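You operate a simulated robot arm through the tools that you are given. There is no shell and no other tool.

You are at the controls of a simulated robot arm. One attempt, no reset.

Task
Plug in the rack motor and try it till its lamp lights.
Fine: plug in, rack socket switch on, motor on; after, motor off, then rack socket switch off. Where these are worked on the way, their far stop is far enough and under half their travel is too little: rack socket switch.

The check looks at the end state, three seconds after you hand in, the way a careful person would. Anything else that was tipped, shoved, dropped, spilled or broken makes it a failure.

Robot
A 6-joint arm with a two-finger parallel gripper, fixed in place. Base frame: the origin is on the floor under the middle of its stand, x ahead of it, y to its left, z up. Units: mm, rad, N and s.
With the tool pointing down near the work surface it reaches from about 200 to 620 mm from the base axis. Its first joint turns from -1.152 to 1.152 rad. Payload 2.7 kg.
The TCP is the grasp point between the finger pads, 23 mm short of the fingertips. In the tool frame z runs along the fingers and y along their closing line. The gripper opens to 94 mm. The fingers are 38 mm wide and 10 mm thick; the gripper's body (54 by 96 mm) begins 39 mm behind the TCP.
Orientation is told as [roll, pitch, yaw] about the base's x, y, z axes, in that order, counted from this pose: with the fingers straight down and closing along the base's y, the tool's x points along the base's -x, its y along +y and its z along -z.

Tools
- The arm moves only by the tool send_rows. Its argument "series" is a list of rows, each an object of numbers (a shift or turn left out is 0, a gripper value left out holds the last): "tx", "ty", "tz": the shift along the tool's x, y, z in cm; "wx", "wy", "wz": the turn, a rotation vector about the tool's x, y, z in rad; "grip": the finger opening in cm, from 0 to 9.4. In form: [{"tx": .., "ty": .., "tz": .., "wx": .., "wy": .., "wz": .., "grip": ..}, ...]. A call has 1 to 20 rows; each row is the pose to reach, as a shift and turn from the pose commanded when the call began, along the tool's axes at that moment. A row lasts 0.2 s, in which the tool goes at most 50 mm and 0.15 rad; a call with a longer step from one row to the next is refused whole, and so is a gripper value outside its range. A pose out of reach is approached as far as the arm can. The call stops where the force on the tool passes 40 N (or 10 N more than at its start, if that is more) or the arm is blocked; 0.2 s more then pass. The fingers move at their own pace (about 45 mm/s each) and stop on an object; they squeeze with about 24 N. The grip force told is the motor's: it shows also when the fingers shut on nothing. Time passes only in rows, and 0.2 s behind the last, so rows that repeat a pose let the fingers close. It gives the time, the measured TCP pose, the force on the tool (base axes), the opening and the grip force at its end, in the units of the frame above (readings bear some noise), with the torque about the TCP (base axes, N m) and any sound that the robot's microphone picked up.
- Cameras (640 x 400 px; columns grow to the right, rows downward): "scene" is fixed at [76.8, -433.1, 1406.3]; the picture's right is [0.77, -0.63, 0.00], its down [-0.35, -0.43, -0.84] and it looks along [0.53, 0.65, -0.55] (base axes); focal length 303 px, centre (320, 200). "wrist" rides on the gripper at [86, 16, -74] in the tool frame; the picture's right is [-0.18, 0.98, 0.00], its down [-0.58, -0.11, -0.81] and it looks along [-0.79, -0.15, 0.59] (tool axes); focal length 243 px, centre (320, 200). There is no depth. A picture from a camera that has moved, and an enlarged one, comes with that camera's place and axes in the base frame and with its lens.
- camera(camera): a new picture of that camera. No time passes.
- zoom(camera, box): a new picture of the part [left, top, right, bottom] of that camera's present view, enlarged. No time passes.
- hand_in(): hands the job in; it is judged then, once.

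Nothing tells you positions but the pictures and the camera data. Unless the task says otherwise, let go and move clear before handing in.

The tools are called after "Call:" as name(argument=value, ...) on one line, values as JSON. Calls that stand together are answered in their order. send_rows: Moves the arm, as the interface text tells. Its arguments: {"type":"object","properties":{"series":{"type":"array","items":{"type":"object","properties":{"tx":{"type":"number"},"ty":{"type":"number"},"tz":{"type":"number"},"wx":{"type":"number"},"wy":{"type":"number"},"wz":{"type":"number"},"grip":{"type":"number"}}}}},"required":["series"]} The other tools are called the same way: camera (camera) takes a picture; zoom (camera, box) takes an enlarged picture of a part of a camera's view; hand_in () hands the job in.

At the start:

```text
time_s: 0.0
position: [363.2, 22.0, 1250.6]
orientation: [0.0, -0.001, 0.0]
contact_force: [0.3, -0.3, 0.3]
wrist_torque: [-0.01, 0.03, -0.02]
width: 94.0
grasp_force: 0.0
```

scene: 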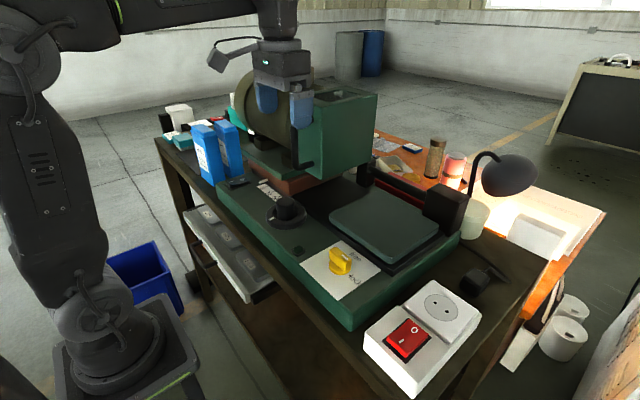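
wrist: 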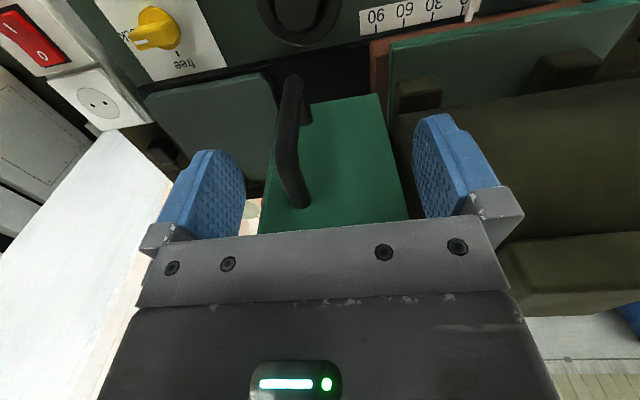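

I see a workbench with a green machine, a yellow selector knob, a white socket box with a red rocker switch, and a black plug lying near the socket. I'll zoom in for details before moving.

Call:
zoom(camera="scene", box=[340, 230, 540, 400])

Call:
zoom(camera="scene", box=[220, 150, 420, 320])

Call:
zoom(camera="scene", box=[150, 80, 300, 220])

Call:
zoom(camera="scene", box=[350, 120, 550, 270])

Call:
zoom(camera="wrist", box=[0, 0, 320, 200])

```text
2.35 times, centred on (440, 315) of scene
camera zoom: at [76.8, -433.1, 1406.3], right [0.77, -0.63, 0.0], down [-0.35, -0.43, -0.84], along [0.53, 0.65, -0.55], focal length 712 px, centre (38, -71)
```

zoom: 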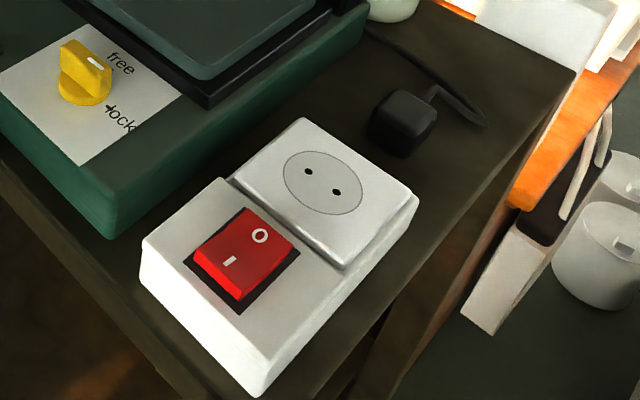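

```text
2.35 times, centred on (320, 235) of scene
camera zoom: at [76.8, -433.1, 1406.3], right [0.77, -0.63, 0.0], down [-0.35, -0.43, -0.84], along [0.53, 0.65, -0.55], focal length 712 px, centre (320, 118)
```

zoom: 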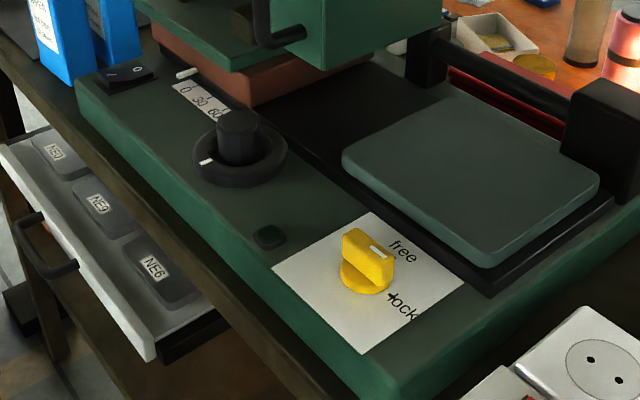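

```text
2.86 times, centred on (225, 150) of scene
camera zoom: at [76.8, -433.1, 1406.3], right [0.77, -0.63, 0.0], down [-0.35, -0.43, -0.84], along [0.53, 0.65, -0.55], focal length 864 px, centre (591, 343)
```

zoom: 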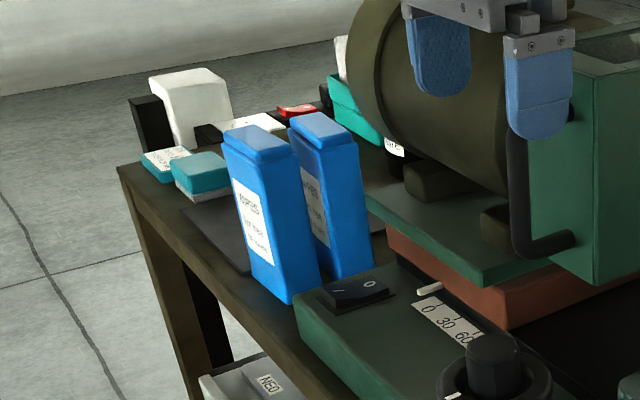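

```text
2.67 times, centred on (450, 195) of scene
camera zoom: at [76.8, -433.1, 1406.3], right [0.77, -0.63, 0.0], down [-0.35, -0.43, -0.84], along [0.53, 0.65, -0.55], focal length 807 px, centre (-27, 213)
```

zoom: 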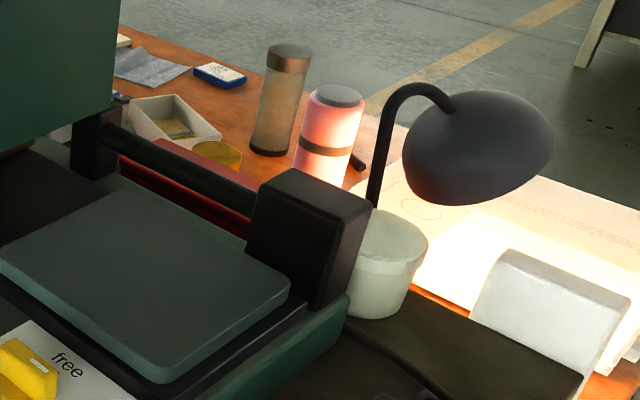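

```text
2.00 times, centred on (160, 100) of wrist
camera zoom: at [276.9, 38.9, 1325.5], right [0.18, 0.98, 0.0], down [0.58, -0.11, 0.81], along [0.79, -0.15, -0.59], focal length 485 px, centre (640, 400)
```

zoom: 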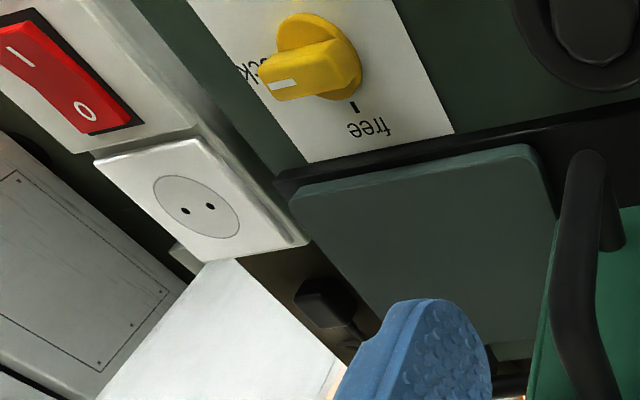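

The socket's top triangulates to about (417, -317, 1002) and the plug to about (533, -319, 976). I'll lift a little and move toward the right for better wrist views before committing to anything.

Call:
send_rows(series=[{"tz": -3, "tx": 2}, {"tz": -5, "tx": 6}, {"tz": -5, "tx": 8, "ty": -4}, {"tz": -5, "tx": 8, "ty": -8}, {"tz": -5, "tx": 8, "ty": -12}, {"tz": -5, "tx": 8, "ty": -16}, {"tz": -5, "tx": 8, "ty": -20}, {"tz": -5, "tx": 8, "ty": -24}, {"tz": -5, "tx": 8, "ty": -26}])

Call:
camera(camera="wrist")

Call:
camera(camera="scene")

```text
time_s: 2.0
position: [283.4, -237.4, 1303.9]
orientation: [0.001, 0.001, 0.001]
contact_force: [-0.1, -1.8, 0.3]
wrist_torque: [0.0, 0.03, -0.02]
width: 93.9
grasp_force: 0.0
```

```text
taken
camera wrist: at [196.8, -220.7, 1377.4], right [0.18, 0.98, 0.0], down [0.58, -0.11, 0.81], along [0.79, -0.15, -0.59], focal length 243 px, centre (320, 200)
```

wrist: 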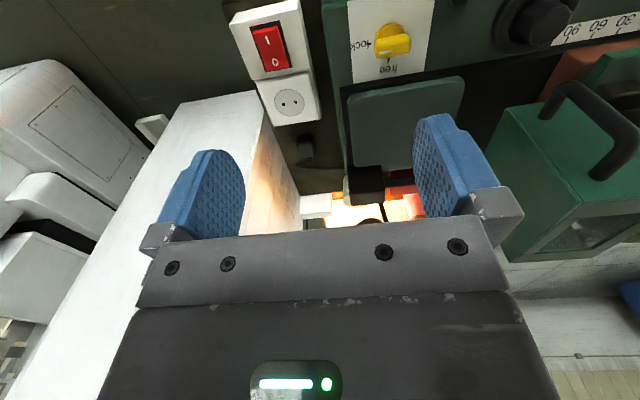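

```text
taken
```

scene: 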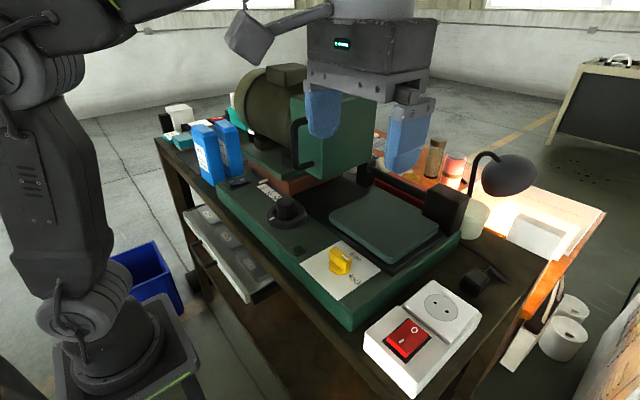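

The motor sits behind with a green gearbox, and the socket block is in clear view. I'll zoom in on both parts to understand the plug, its cord and the clearances.

Call:
zoom(camera="wrist", box=[200, 0, 460, 230])

Call:
zoom(camera="wrist", box=[440, 0, 640, 200])

Call:
zoom(camera="scene", box=[150, 60, 400, 220])

Call:
zoom(camera="scene", box=[420, 180, 620, 400])

```text
1.74 times, centred on (330, 115) of wrist
camera zoom: at [196.8, -220.7, 1377.4], right [0.18, 0.98, 0.0], down [0.58, -0.11, 0.81], along [0.79, -0.15, -0.59], focal length 422 px, centre (303, 348)
```

zoom: 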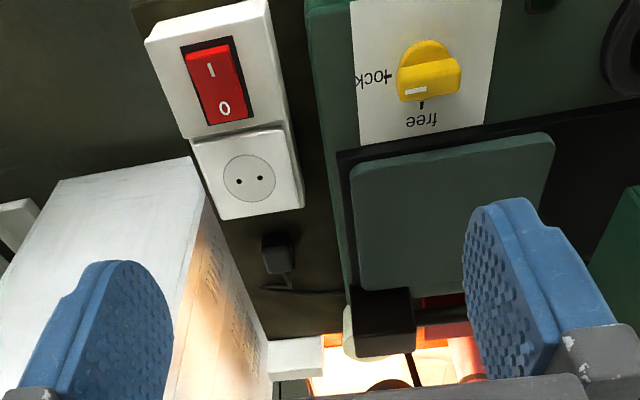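

```text
2.00 times, centred on (540, 100) of wrist
camera zoom: at [196.8, -220.7, 1377.4], right [0.18, 0.98, 0.0], down [0.58, -0.11, 0.81], along [0.79, -0.15, -0.59], focal length 485 px, centre (-120, 400)
```

zoom: 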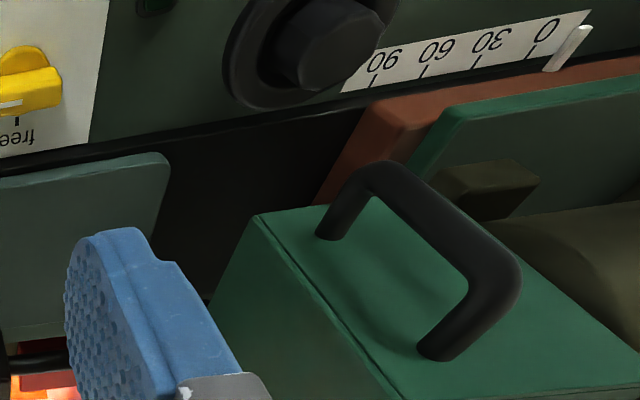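

```text
2.50 times, centred on (275, 140) of scene
camera zoom: at [76.8, -433.1, 1406.3], right [0.77, -0.63, 0.0], down [-0.35, -0.43, -0.84], along [0.53, 0.65, -0.55], focal length 756 px, centre (432, 350)
```

zoom: 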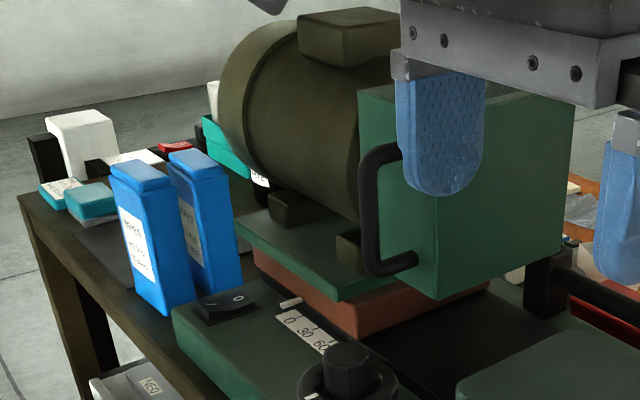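

```text
1.82 times, centred on (520, 290) of scene
camera zoom: at [76.8, -433.1, 1406.3], right [0.77, -0.63, 0.0], down [-0.35, -0.43, -0.84], along [0.53, 0.65, -0.55], focal length 550 px, centre (-44, 36)
```

zoom: 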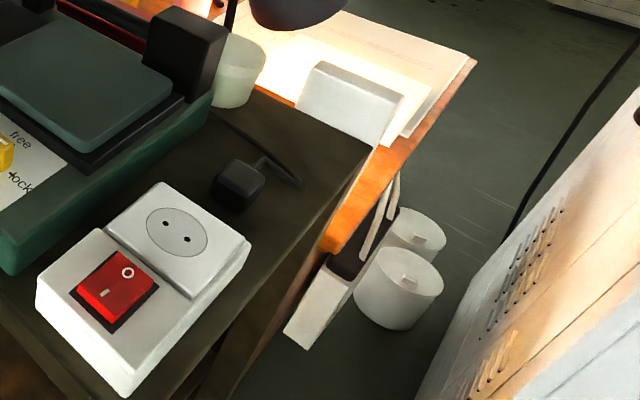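

The red rocker's "I" end is the raised, near one, so the socket is off. The plug lies on the bench behind the socket, and I'm descending to a closer viewpoint above the socket to see its pins and how it lies.

Call:
send_rows(series=[{"tx": -1.5, "ty": -0.7, "tz": 3}, {"tx": -3, "ty": -1.4, "tz": 6}, {"tx": -4.5, "ty": -2.1, "tz": 9}, {"tx": -6, "ty": -2.9, "tz": 12}, {"tx": -7.5, "ty": -3.6, "tz": 15}, {"tx": -9, "ty": -4.3, "tz": 18}, {"tx": -10.2, "ty": -5, "tz": 21}, {"tx": -11.4, "ty": -5.7, "tz": 23.6}])

Call:
camera(camera="wrist")

Call:
zoom(camera="wrist", box=[220, 60, 420, 200])

Call:
camera(camera="scene")

```text
time_s: 3.8
position: [396.7, -293.2, 1066.6]
orientation: [-0.001, 0.001, 0.0]
contact_force: [-0.4, -0.7, 0.2]
wrist_torque: [0.03, 0.0, 0.02]
width: 94.0
grasp_force: 0.1
```

```text
taken
camera wrist: at [311.7, -276.5, 1139.9], right [0.18, 0.98, 0.0], down [0.58, -0.11, 0.81], along [0.79, -0.15, -0.59], focal length 243 px, centre (320, 200)
```

wrist: 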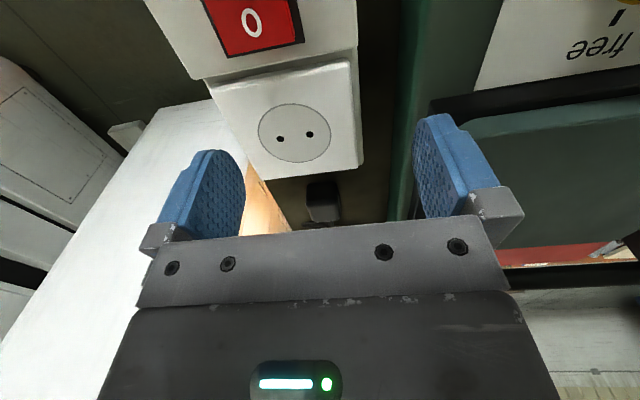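

```text
2.86 times, centred on (320, 130) of wrist
camera zoom: at [311.7, -276.5, 1139.9], right [0.18, 0.98, 0.0], down [0.58, -0.11, 0.81], along [0.79, -0.15, -0.59], focal length 693 px, centre (320, 400)
```

zoom: 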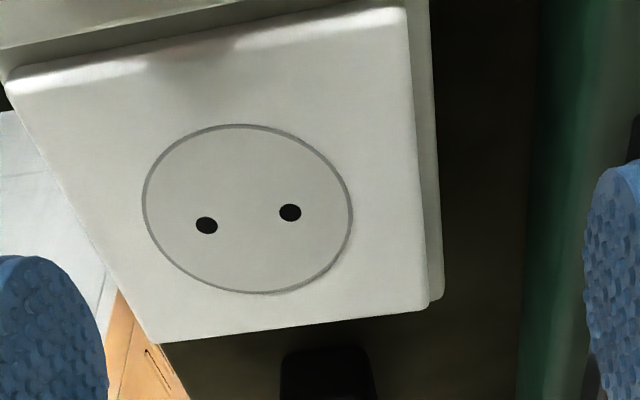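

```text
taken
```

scene: 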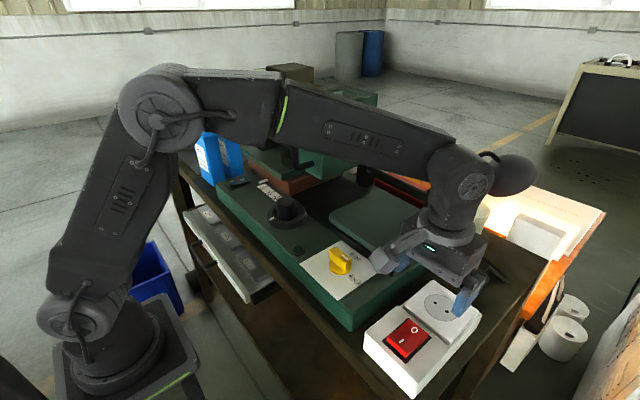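

The socket holes sit around (414, -313), z≈1008, spaced along y. The gripper hides the plug from here, so I'm moving further out to view it from above.

Call:
send_rows(series=[{"tx": -2, "ty": -0.4, "tz": -2}, {"tx": -4, "ty": -0.8, "tz": -3}, {"tx": -6, "ty": -1.2, "tz": -3.4}, {"tx": -8.2, "ty": -1.5, "tz": -3.4}, {"tx": -8.2, "ty": -1.5, "tz": -3.4}])

Call:
camera(camera="wrist")

Call:
zoom(camera="wrist", box=[260, 60, 400, 200])

Call:
zoom(camera="scene", box=[430, 240, 530, 320])

```text
time_s: 5.0
position: [479.4, -310.5, 1102.6]
orientation: [-0.001, 0.001, 0.001]
contact_force: [-0.3, 0.2, 0.8]
wrist_torque: [-0.04, 0.0, 0.02]
width: 94.2
grasp_force: 0.1
```

```text
taken
camera wrist: at [393.2, -293.0, 1175.9], right [0.18, 0.98, 0.0], down [0.58, -0.11, 0.81], along [0.79, -0.15, -0.59], focal length 243 px, centre (320, 200)
```

wrist: 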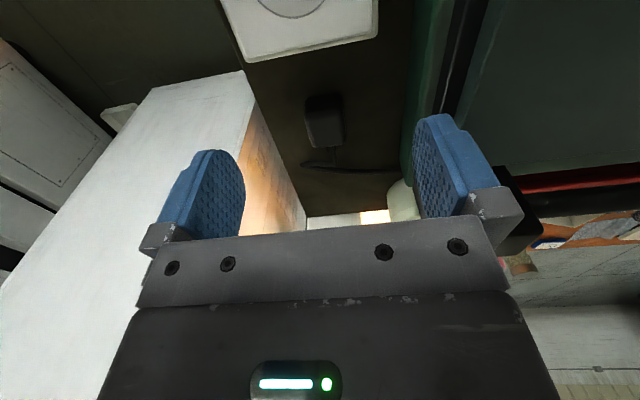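

```text
2.86 times, centred on (330, 130) of wrist
camera zoom: at [393.2, -293.0, 1175.9], right [0.18, 0.98, 0.0], down [0.58, -0.11, 0.81], along [0.79, -0.15, -0.59], focal length 693 px, centre (291, 400)
```

zoom: 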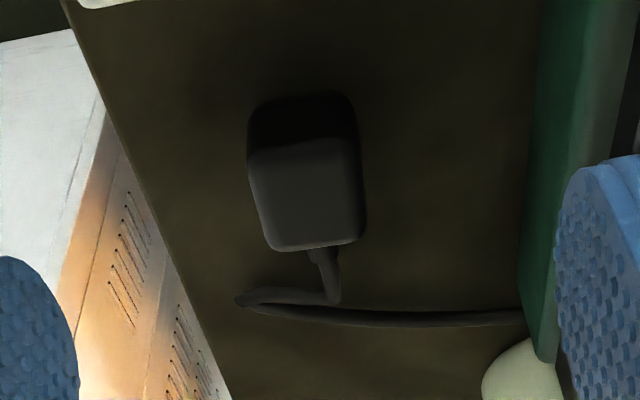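

```text
5.00 times, centred on (480, 280) of scene
camera zoom: at [76.9, -433.1, 1406.3], right [0.77, -0.63, 0.0], down [-0.35, -0.43, -0.84], along [0.53, 0.65, -0.55], focal length 1513 px, centre (-480, -200)
```

zoom: 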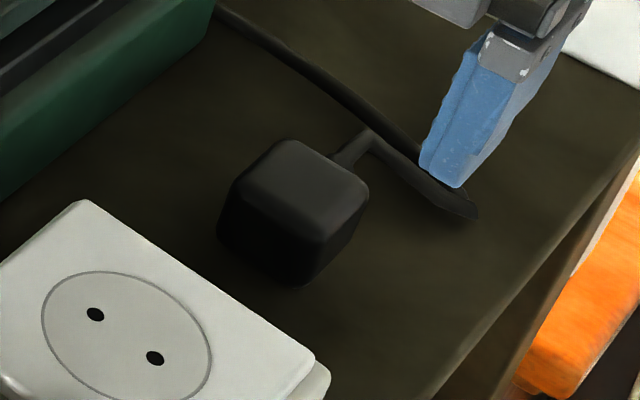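

The plug body is a black block with its cord leaving on the far (+x) side; no pins are visible on the near or right faces. I'll zoom tighter to find the pins.

Call:
zoom(camera="scene", box=[465, 262, 510, 302])

Call:
zoom(camera="wrist", box=[295, 80, 355, 170])

```text
10.00 times, centred on (488, 282) of scene
camera zoom: at [76.9, -433.1, 1406.3], right [0.77, -0.63, 0.0], down [-0.35, -0.43, -0.84], along [0.53, 0.65, -0.55], focal length 3026 px, centre (-1355, -620)
```

zoom: 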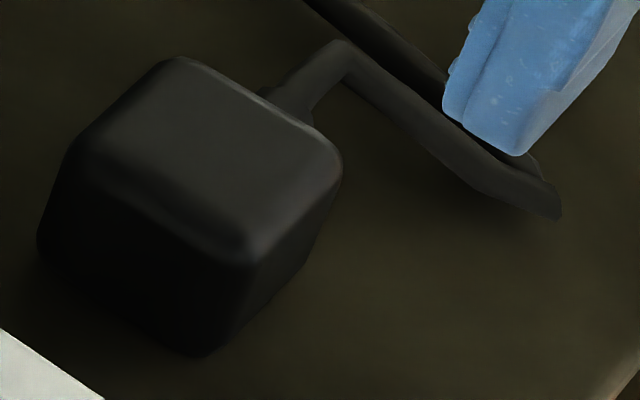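

```text
4.44 times, centred on (325, 125) of wrist
camera zoom: at [393.2, -293.0, 1175.9], right [0.18, 0.98, 0.0], down [0.58, -0.11, 0.81], along [0.79, -0.15, -0.59], focal length 1078 px, centre (298, 533)
```

zoom: 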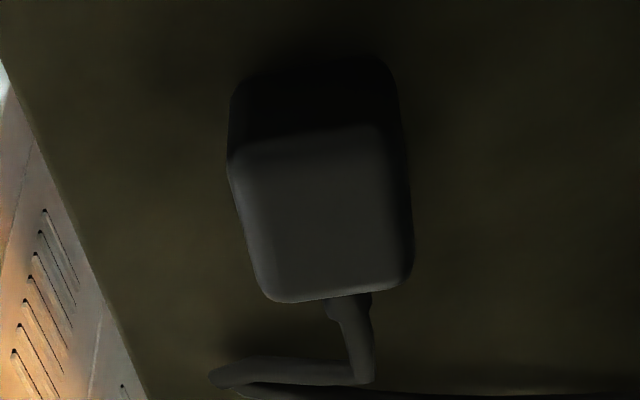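

The plug stands aligned with the base axes, centred near (539, -313.5), about 37×33 mm, top at z≈985, so its pins probably point down. I'm moving above it with the fingers set to 6 cm.

Call:
send_rows(series=[{"tx": -2, "ty": -0.1, "grip": 6}, {"tx": -4, "ty": -0.2, "tz": 1.5}, {"tx": -5.9, "ty": -0.35, "tz": 3}, {"tx": -5.9, "ty": -0.35, "tz": 5}, {"tx": -5.9, "ty": -0.35, "tz": 6}, {"tx": -5.9, "ty": -0.35, "tz": 6}])

Call:
camera(camera="wrist")

Call:
zoom(camera="scene", box=[420, 210, 560, 320])

```text
time_s: 6.4
position: [539.0, -313.6, 1038.7]
orientation: [0.0, -0.001, 0.0]
contact_force: [-0.4, 0.3, -0.2]
wrist_torque: [-0.03, -0.04, -0.01]
width: 59.8
grasp_force: 0.0
out of reach, approached as far as the arm can: row 3
```

```text
taken
camera wrist: at [452.6, -295.7, 1113.5], right [0.18, 0.98, 0.0], down [0.58, -0.11, 0.81], along [0.79, -0.15, -0.59], focal length 243 px, centre (320, 200)
```

wrist: 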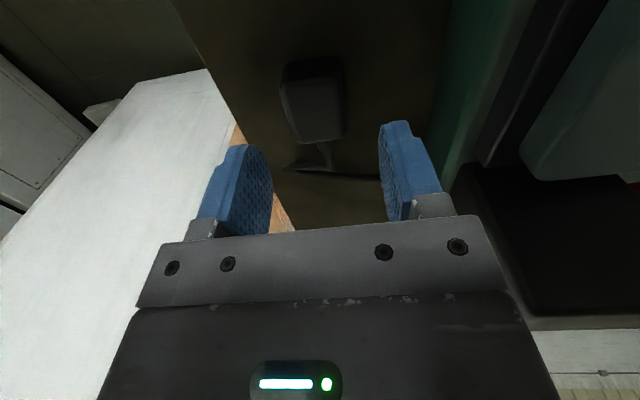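

```text
3.64 times, centred on (490, 265) of scene
camera zoom: at [76.8, -433.1, 1406.3], right [0.77, -0.63, 0.0], down [-0.35, -0.43, -0.84], along [0.53, 0.65, -0.55], focal length 1100 px, centre (-298, -36)
```

zoom: 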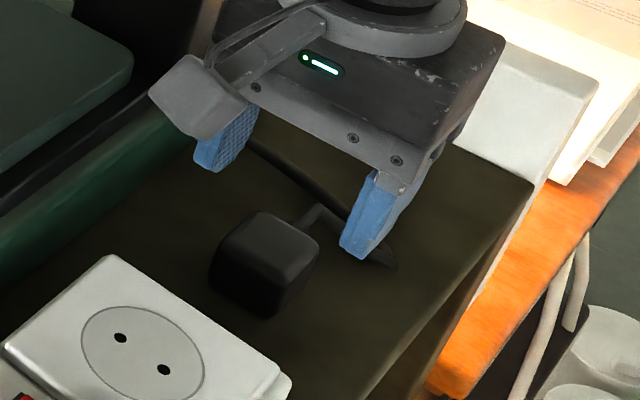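

The arm reaches above the plug at (539, -313.6). I'll zoom in to refine the plug's position before descending.

Call:
zoom(camera="wrist", box=[230, 30, 430, 200])

```text
2.35 times, centred on (330, 115) of wrist
camera zoom: at [452.6, -295.7, 1113.5], right [0.18, 0.98, 0.0], down [0.58, -0.11, 0.81], along [0.79, -0.15, -0.59], focal length 571 px, centre (296, 400)
```

zoom: 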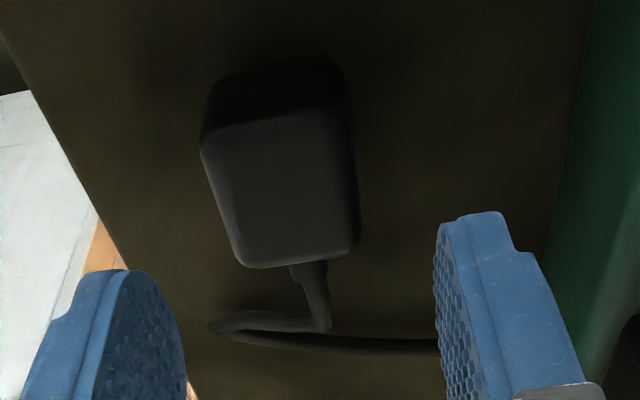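

Two views agree: plug centre (539, -313.8), top z≈985, underside ≈951. I'll descend to TCP z≈980 and close on the body.

Call:
send_rows(series=[{"tz": 1.5}, {"tz": 3}, {"tz": 4.5}, {"tz": 5.4}, {"tz": 5.8}, {"tz": 5.8}])

Call:
zoom(camera="scene", box=[420, 210, 560, 320])

Call:
camera(camera="wrist")

```text
time_s: 7.8
position: [538.4, -311.2, 983.5]
orientation: [-0.002, -0.006, 0.0]
contact_force: [5.6, -1.9, 10.0]
wrist_torque: [0.32, 0.09, -0.22]
width: 59.4
grasp_force: 0.1
out of reach, approached as far as the arm can: row 2, 3, 4
```

```text
3.64 times, centred on (490, 265) of scene
camera zoom: at [76.8, -433.0, 1406.4], right [0.77, -0.63, 0.0], down [-0.35, -0.43, -0.84], along [0.53, 0.65, -0.55], focal length 1100 px, centre (-298, -36)
```

zoom: 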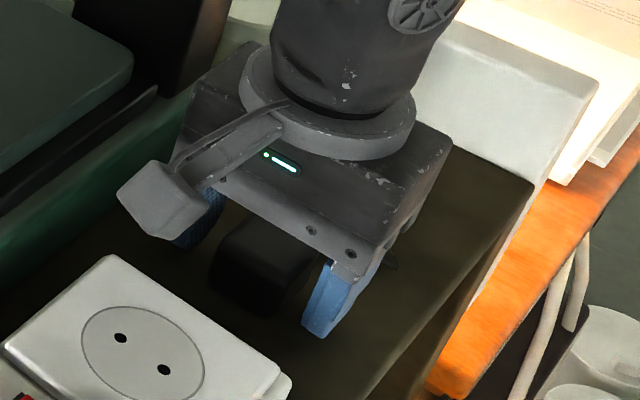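

```text
taken
camera wrist: at [452.2, -294.8, 1056.7], right [0.18, 0.98, 0.0], down [0.58, -0.11, 0.81], along [0.8, -0.15, -0.59], focal length 243 px, centre (320, 200)
```

wrist: 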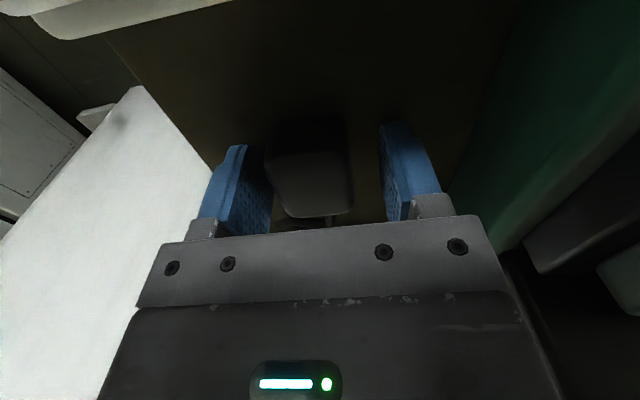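

There's an unexpected ~10 N contact, apparently on the +y fingertip. I'll look closer before closing.

Call:
zoom(camera="wrist", box=[200, 80, 440, 240])

Call:
zoom(camera="scene", box=[450, 250, 520, 310])

```text
2.50 times, centred on (320, 160) of wrist
camera zoom: at [452.2, -294.8, 1056.7], right [0.18, 0.98, 0.0], down [0.58, -0.11, 0.81], along [0.8, -0.15, -0.59], focal length 606 px, centre (320, 300)
```

zoom: 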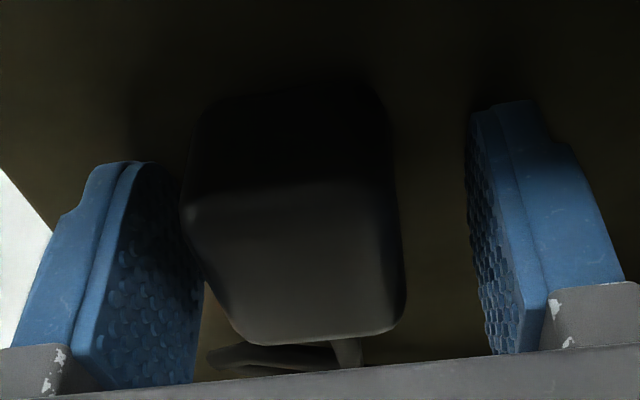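

```text
6.67 times, centred on (485, 280) of scene
camera zoom: at [76.8, -433.0, 1406.4], right [0.77, -0.63, 0.0], down [-0.35, -0.43, -0.84], along [0.53, 0.65, -0.55], focal length 2017 px, centre (-780, -333)
```

zoom: 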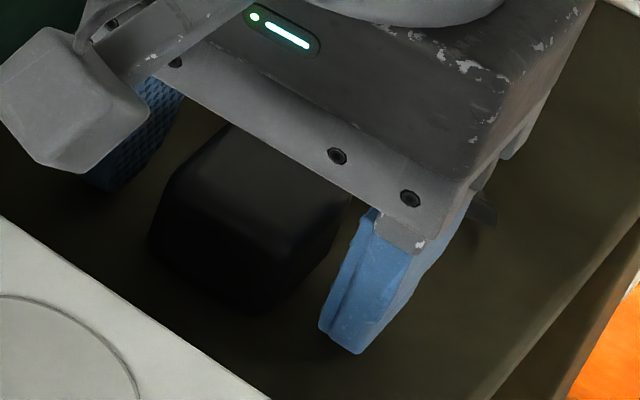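

The underside estimate and the touch suggest the bench top is near z≈959, so the plug may be lying flat with its pins on a hidden face. I'll lift and shift toward +y to look at the plug's hidden side.

Call:
send_rows(series=[{"tz": -2}, {"tz": -4.5}, {"tz": -7, "tx": 1}, {"tz": -9, "tx": 2, "ty": 2}, {"tz": -9, "tx": 3, "ty": 5}, {"tz": -9, "tx": 3, "ty": 8}, {"tz": -9, "tx": 3, "ty": 8}])

Call:
camera(camera="wrist")

Call:
zoom(camera="wrist", box=[180, 40, 340, 190])

Call:
zoom(camera="scene", box=[450, 250, 520, 310])

```text
time_s: 9.4
position: [508.2, -232.7, 1072.6]
orientation: [0.002, 0.0, 0.0]
contact_force: [-0.2, 0.2, -0.1]
wrist_torque: [-0.02, 0.03, -0.01]
width: 59.9
grasp_force: 0.0
```

```text
taken
camera wrist: at [421.8, -215.6, 1146.7], right [0.18, 0.98, 0.0], down [0.58, -0.11, 0.81], along [0.79, -0.15, -0.59], focal length 243 px, centre (320, 200)
```

wrist: 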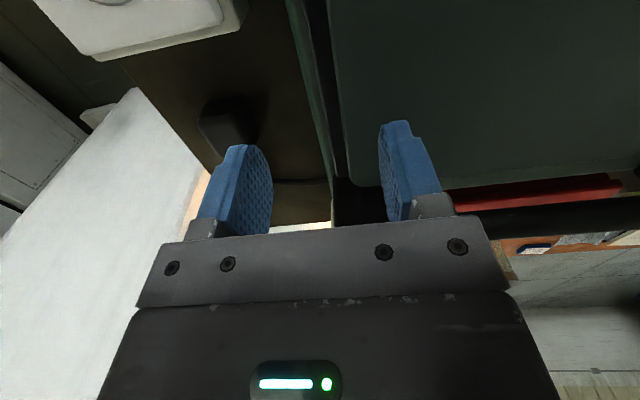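

```text
2.67 times, centred on (260, 115) of wrist
camera zoom: at [421.8, -215.6, 1146.7], right [0.18, 0.98, 0.0], down [0.58, -0.11, 0.81], along [0.79, -0.15, -0.59], focal length 647 px, centre (480, 427)
```

zoom: 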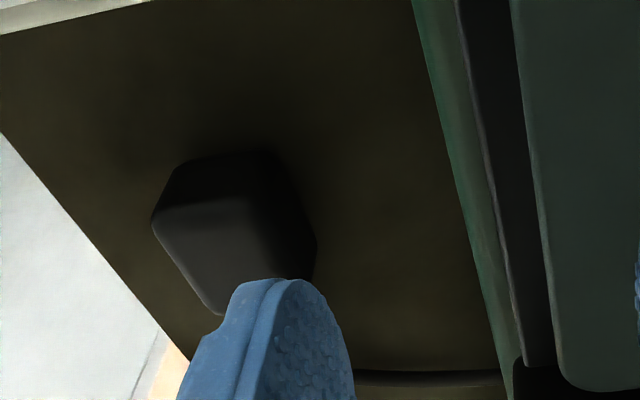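

```text
6.67 times, centred on (485, 280) of scene
camera zoom: at [76.8, -433.0, 1406.3], right [0.77, -0.63, 0.0], down [-0.35, -0.43, -0.84], along [0.53, 0.65, -0.55], focal length 2017 px, centre (-780, -333)
```

zoom: 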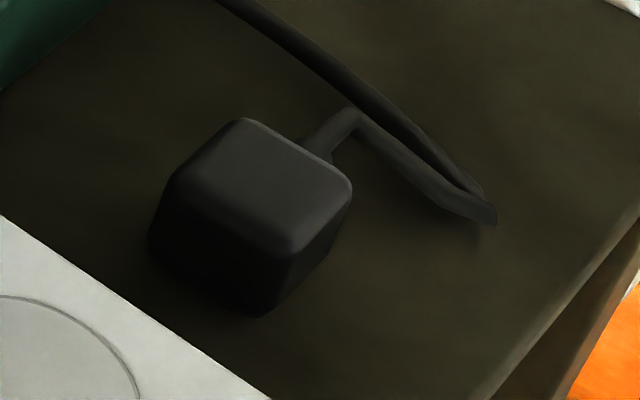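

No pins show on any visible side, so they must be underneath. I'll return over the plug slightly nearer in x to stay in reach, descend to just above the earlier contact height, and close.

Call:
send_rows(series=[{"tx": -1, "ty": -3}, {"tx": -2, "ty": -6}, {"tx": -2.7, "ty": -8.05}, {"tx": -2.7, "ty": -8.05, "tz": 3}, {"tx": -2.7, "ty": -8.05, "tz": 5.5}, {"tx": -2.7, "ty": -8.05, "tz": 7.5}, {"tx": -2.7, "ty": -8.05, "tz": 8.6}, {"tx": -2.7, "ty": -8.05, "tz": 8.6}])

Call:
camera(camera="wrist")

```text
time_s: 11.2
position: [532.7, -315.0, 985.1]
orientation: [0.0, 0.0, 0.0]
contact_force: [-0.4, 0.1, 0.3]
wrist_torque: [0.01, 0.04, 0.03]
width: 59.7
grasp_force: 0.0
out of reach, approached as far as the arm can: row 3
```

```text
taken
camera wrist: at [446.9, -298.6, 1059.3], right [0.18, 0.98, 0.0], down [0.58, -0.11, 0.81], along [0.79, -0.15, -0.59], focal length 243 px, centre (320, 200)
```

wrist: 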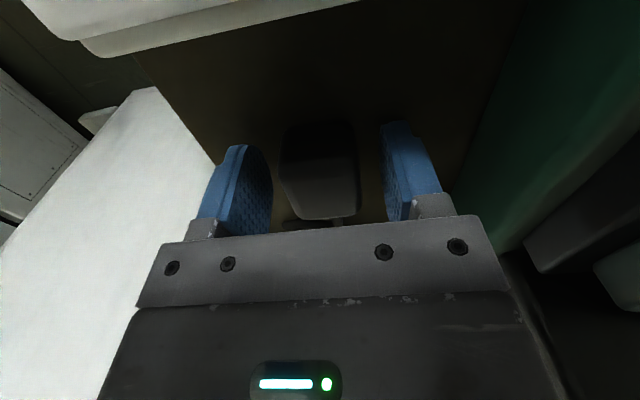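

The fingers straddle the plug freely at TCP (532.7, -315, 985). Closing now.

Call:
send_rows(series=[{"grip": 4}, {"grip": 2.5}, {"grip": 1.5}, {"grip": 1.5}, {"grip": 1.5}])

Call:
zoom(camera="wrist", box=[200, 80, 440, 240])

```text
time_s: 12.4
position: [533.0, -315.7, 985.2]
orientation: [0.0, 0.002, 0.0]
contact_force: [-0.2, -0.9, -0.6]
wrist_torque: [-0.01, 0.0, 0.0]
width: 35.5
grasp_force: 23.9
```

```text
2.50 times, centred on (320, 160) of wrist
camera zoom: at [446.9, -298.6, 1059.6], right [0.18, 0.98, 0.0], down [0.58, -0.11, 0.81], along [0.79, -0.15, -0.59], focal length 606 px, centre (320, 300)
```

zoom: 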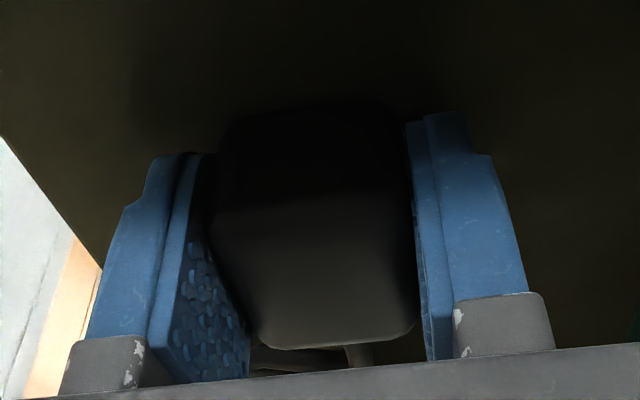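

Gripped at 35.5 mm wide with full force. Lifting slowly and checking for pins below.

Call:
send_rows(series=[{"tz": -0.5}, {"tz": -1.2}, {"tz": -2}, {"tz": -3}, {"tz": -4, "tx": 0.5}, {"tz": -5, "tx": 1}, {"tz": -6, "tx": 2}, {"tz": -7, "tx": 3}])

Call:
camera(camera="scene")

Call:
zoom(camera="scene", box=[430, 220, 530, 310])

Call:
zoom(camera="wrist", box=[200, 40, 440, 240])

```text
time_s: 14.2
position: [505.1, -314.3, 1056.5]
orientation: [0.0, 0.001, -0.001]
contact_force: [-0.4, 0.6, -0.7]
wrist_torque: [0.0, 0.0, -0.01]
width: 35.5
grasp_force: 24.2
```

```text
taken
```

scene: 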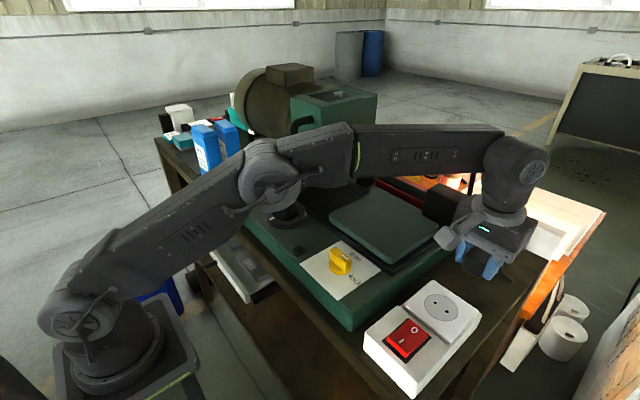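

```text
4.44 times, centred on (480, 265) of scene
camera zoom: at [76.9, -433.1, 1406.3], right [0.77, -0.63, 0.0], down [-0.35, -0.43, -0.84], along [0.53, 0.65, -0.55], focal length 1345 px, centre (-391, -89)
```

zoom: 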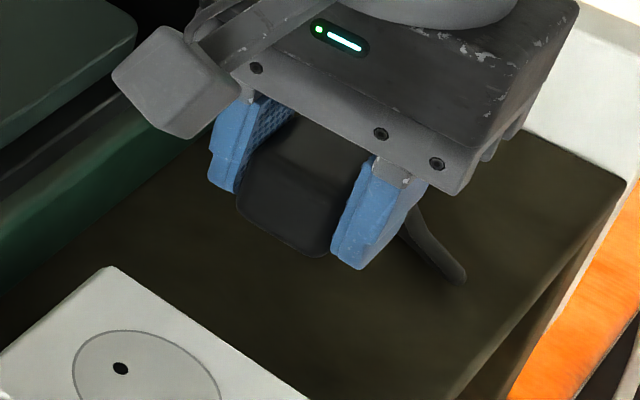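

```text
2.00 times, centred on (320, 140) of wrist
camera zoom: at [418.8, -298.0, 1130.3], right [0.18, 0.98, 0.0], down [0.58, -0.11, 0.81], along [0.79, -0.15, -0.59], focal length 485 px, centre (320, 320)
```

zoom: 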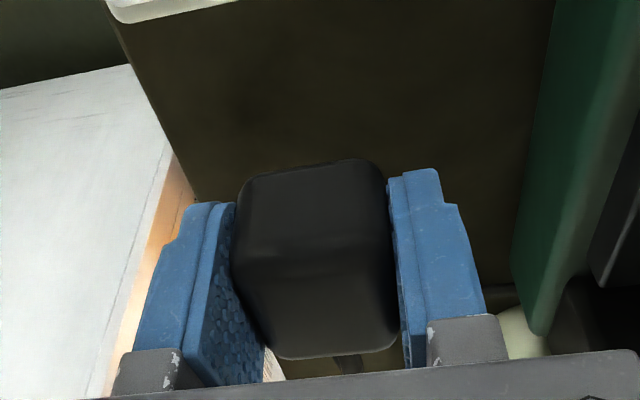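

The plug lifted cleanly. To verify where its pins are, I'll raise it and tilt the tool so the scene camera can see the underside.

Call:
send_rows(series=[{"tx": 2, "tz": -2.5}, {"tx": 4, "tz": -5}, {"tx": 6, "tz": -7.5}, {"tx": 7.5, "tz": -9.4}, {"tx": 7.5, "tz": -9.4, "wy": 0.12}, {"tx": 7.5, "tz": -9.4, "wy": 0.25}, {"tx": 7.5, "tz": -9.4, "wy": 0.38}, {"tx": 7.5, "tz": -9.4, "wy": 0.5}, {"tx": 7.5, "tz": -9.4, "wy": 0.6}, {"tx": 7.5, "tz": -9.4, "wy": 0.6}])

Call:
camera(camera="scene")

Call:
zoom(camera="scene", box=[360, 160, 500, 270])

```text
time_s: 16.4
position: [396.1, -298.3, 1120.3]
orientation: [0.0, 0.599, 0.0]
contact_force: [-0.3, 0.1, -0.7]
wrist_torque: [0.0, -0.02, -0.03]
width: 35.4
grasp_force: 24.4
out of reach, approached as far as the arm can: row 7, 8, 9, 10
```

```text
taken
```

scene: 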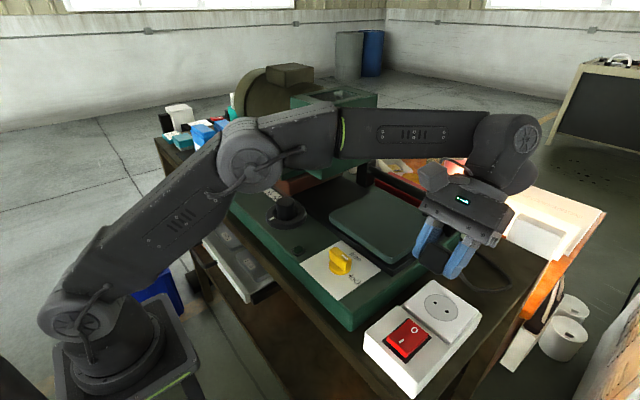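

```text
3.64 times, centred on (430, 215) of scene
camera zoom: at [76.8, -433.1, 1406.3], right [0.77, -0.63, 0.0], down [-0.35, -0.43, -0.84], along [0.53, 0.65, -0.55], focal length 1100 px, centre (-80, 146)
```

zoom: 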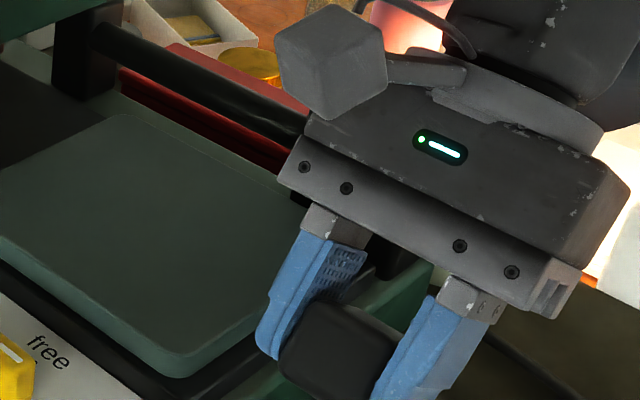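

The tilt worked, partially limited by reach. Zooming in on the plug's underside.

Call:
zoom(camera="scene", box=[400, 220, 490, 300])

Call:
zoom(camera="wrist", box=[200, 40, 440, 240])

```text
5.00 times, centred on (445, 260) of scene
camera zoom: at [76.8, -433.1, 1406.3], right [0.77, -0.63, 0.0], down [-0.35, -0.43, -0.84], along [0.53, 0.65, -0.55], focal length 1513 px, centre (-305, -100)
```

zoom: 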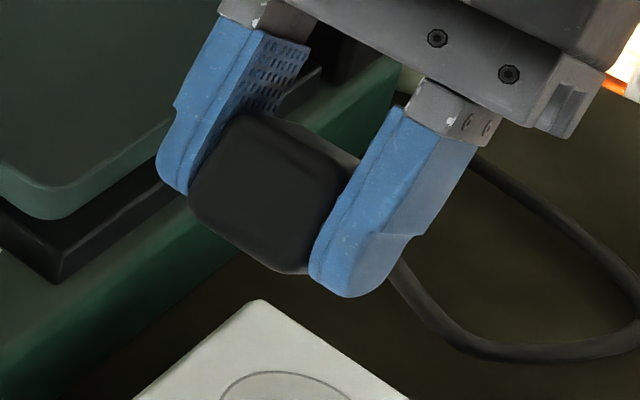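

```text
2.00 times, centred on (320, 140) of wrist
camera zoom: at [366.7, -281.3, 1229.8], right [0.15, 0.98, -0.11], down [0.94, -0.11, 0.34], along [0.32, -0.15, -0.94], focal length 485 px, centre (320, 320)
```

zoom: 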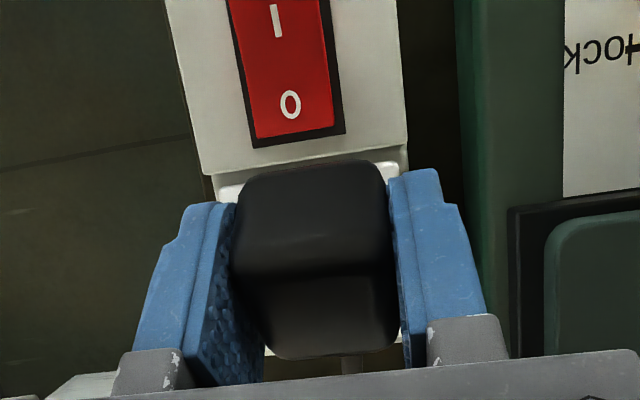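

No pins protrude in profile below the plug. Let me zoom tighter on the underside edge to be sure.

Call:
zoom(camera="scene", box=[420, 235, 480, 285])

Call:
zoom(camera="wrist", box=[280, 80, 420, 240])

```text
8.00 times, centred on (450, 260) of scene
camera zoom: at [76.8, -433.1, 1406.3], right [0.77, -0.63, 0.0], down [-0.35, -0.43, -0.84], along [0.53, 0.65, -0.55], focal length 2420 px, centre (-720, -280)
```

zoom: 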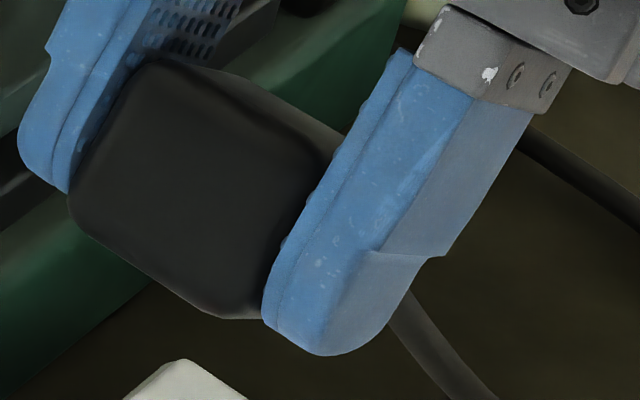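

```text
2.50 times, centred on (350, 160) of wrist
camera zoom: at [366.7, -281.3, 1229.8], right [0.15, 0.98, -0.11], down [0.94, -0.11, 0.34], along [0.32, -0.15, -0.94], focal length 606 px, centre (245, 300)
```

zoom: 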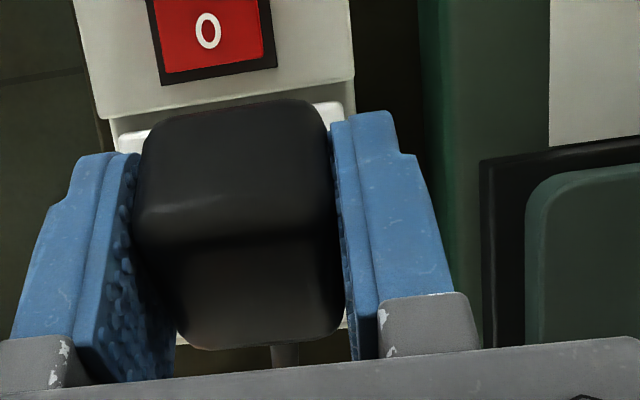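

No pins show even in close-up, so I want one direct look at the underside. I'll pull the plug nearer the base and tilt further.

Call:
send_rows(series=[{"tx": 2.8, "ty": 1.5, "tz": 0.7}, {"tx": 5.6, "ty": 3, "tz": 1.4}, {"tx": 8.5, "ty": 4.5, "tz": 2.1}, {"tx": 11.3, "ty": 6, "tz": 2.9}, {"tx": 11.3, "ty": 6, "tz": 2.9, "wy": 0.12}, {"tx": 11.3, "ty": 6, "tz": 2.9, "wy": 0.24}, {"tx": 11.3, "ty": 6, "tz": 2.9, "wy": 0.36}, {"tx": 11.3, "ty": 6, "tz": 2.9, "wy": 0.5}, {"tx": 11.3, "ty": 6, "tz": 2.9, "wy": 0.5}])

Call:
camera(camera="scene")

```text
time_s: 18.4
position: [247.9, -244.6, 1111.1]
orientation: [-0.002, 1.099, 0.001]
contact_force: [0.0, 1.1, -0.9]
wrist_torque: [0.0, 0.02, -0.01]
width: 35.8
grasp_force: 23.8
out of reach, approached as far as the arm can: row 6, 7, 8, 9
```

```text
taken
```

scene: 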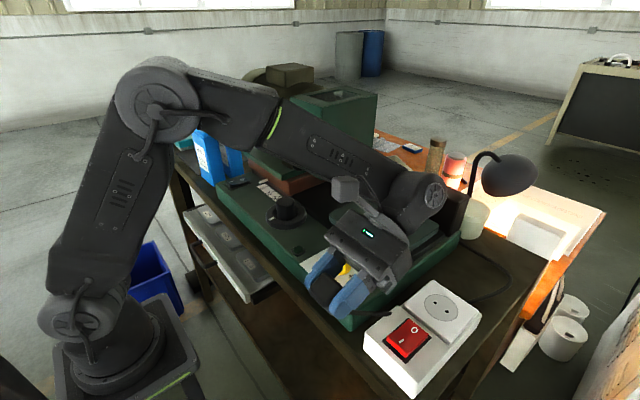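

Now the underside should face the camera; zooming.

Call:
zoom(camera="scene", box=[290, 230, 390, 320])

Call:
zoom(camera="scene", box=[310, 250, 360, 310])

Call:
camera(camera="wrist")

```text
4.44 times, centred on (340, 275) of scene
camera zoom: at [76.8, -433.1, 1406.3], right [0.77, -0.63, 0.0], down [-0.35, -0.43, -0.84], along [0.53, 0.65, -0.55], focal length 1345 px, centre (231, -133)
```

zoom: 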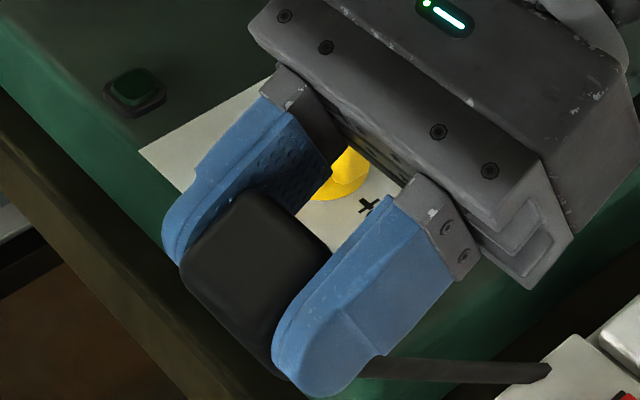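

```text
6.67 times, centred on (335, 280) of scene
camera zoom: at [76.8, -433.1, 1406.3], right [0.77, -0.63, 0.0], down [-0.35, -0.43, -0.84], along [0.53, 0.65, -0.55], focal length 2017 px, centre (220, -333)
```

zoom: 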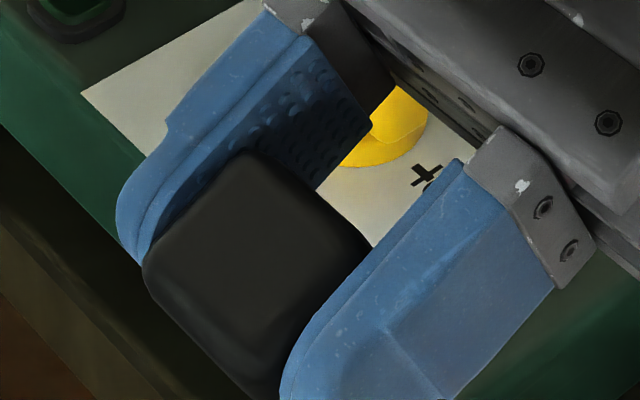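

```text
taken
camera wrist: at [276.0, -228.3, 1220.9], right [0.08, 0.98, -0.16], down [0.98, -0.11, -0.15], along [-0.17, -0.15, -0.97], focal length 243 px, centre (320, 200)
```

wrist: 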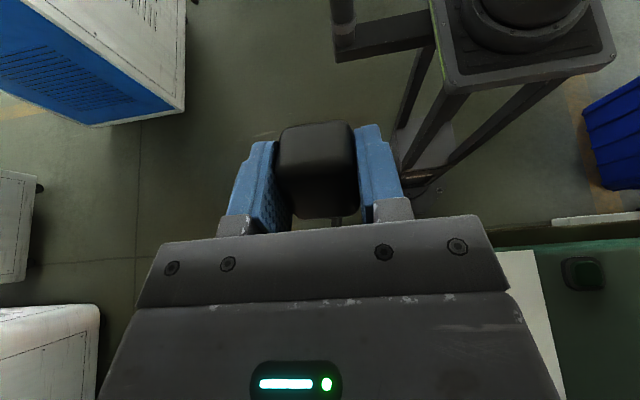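

There are no pins visible at all on this plug model, so the flat underside simply has to go onto the socket face, in the same orientation. I'll tilt back to vertical.

Call:
send_rows(series=[{"wy": -0.13}, {"wy": -0.26}, {"wy": -0.39}, {"wy": -0.52}, {"wy": -0.65}, {"wy": -0.78}, {"wy": -0.91}, {"wy": -1.04}, {"wy": -1.1}, {"wy": -1.1}])

Call:
camera(camera="scene")

Call:
camera(camera="wrist")

```text
time_s: 20.6
position: [249.9, -245.6, 1113.8]
orientation: [-0.001, -0.003, -0.002]
contact_force: [0.4, -0.8, -0.4]
wrist_torque: [0.0, 0.0, 0.03]
width: 35.5
grasp_force: 24.2
```

```text
taken
```

scene: 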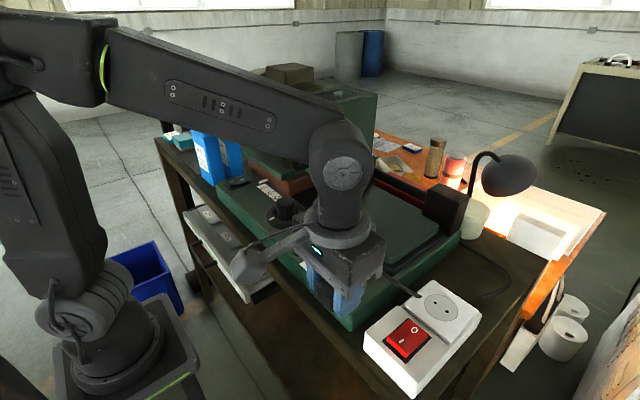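

```text
taken
camera wrist: at [164.5, -228.8, 1187.1], right [0.18, 0.98, 0.0], down [0.58, -0.11, 0.81], along [0.79, -0.15, -0.59], focal length 243 px, centre (320, 200)
```

wrist: 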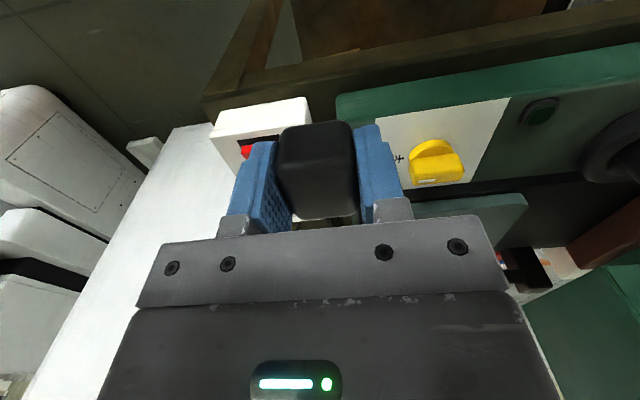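

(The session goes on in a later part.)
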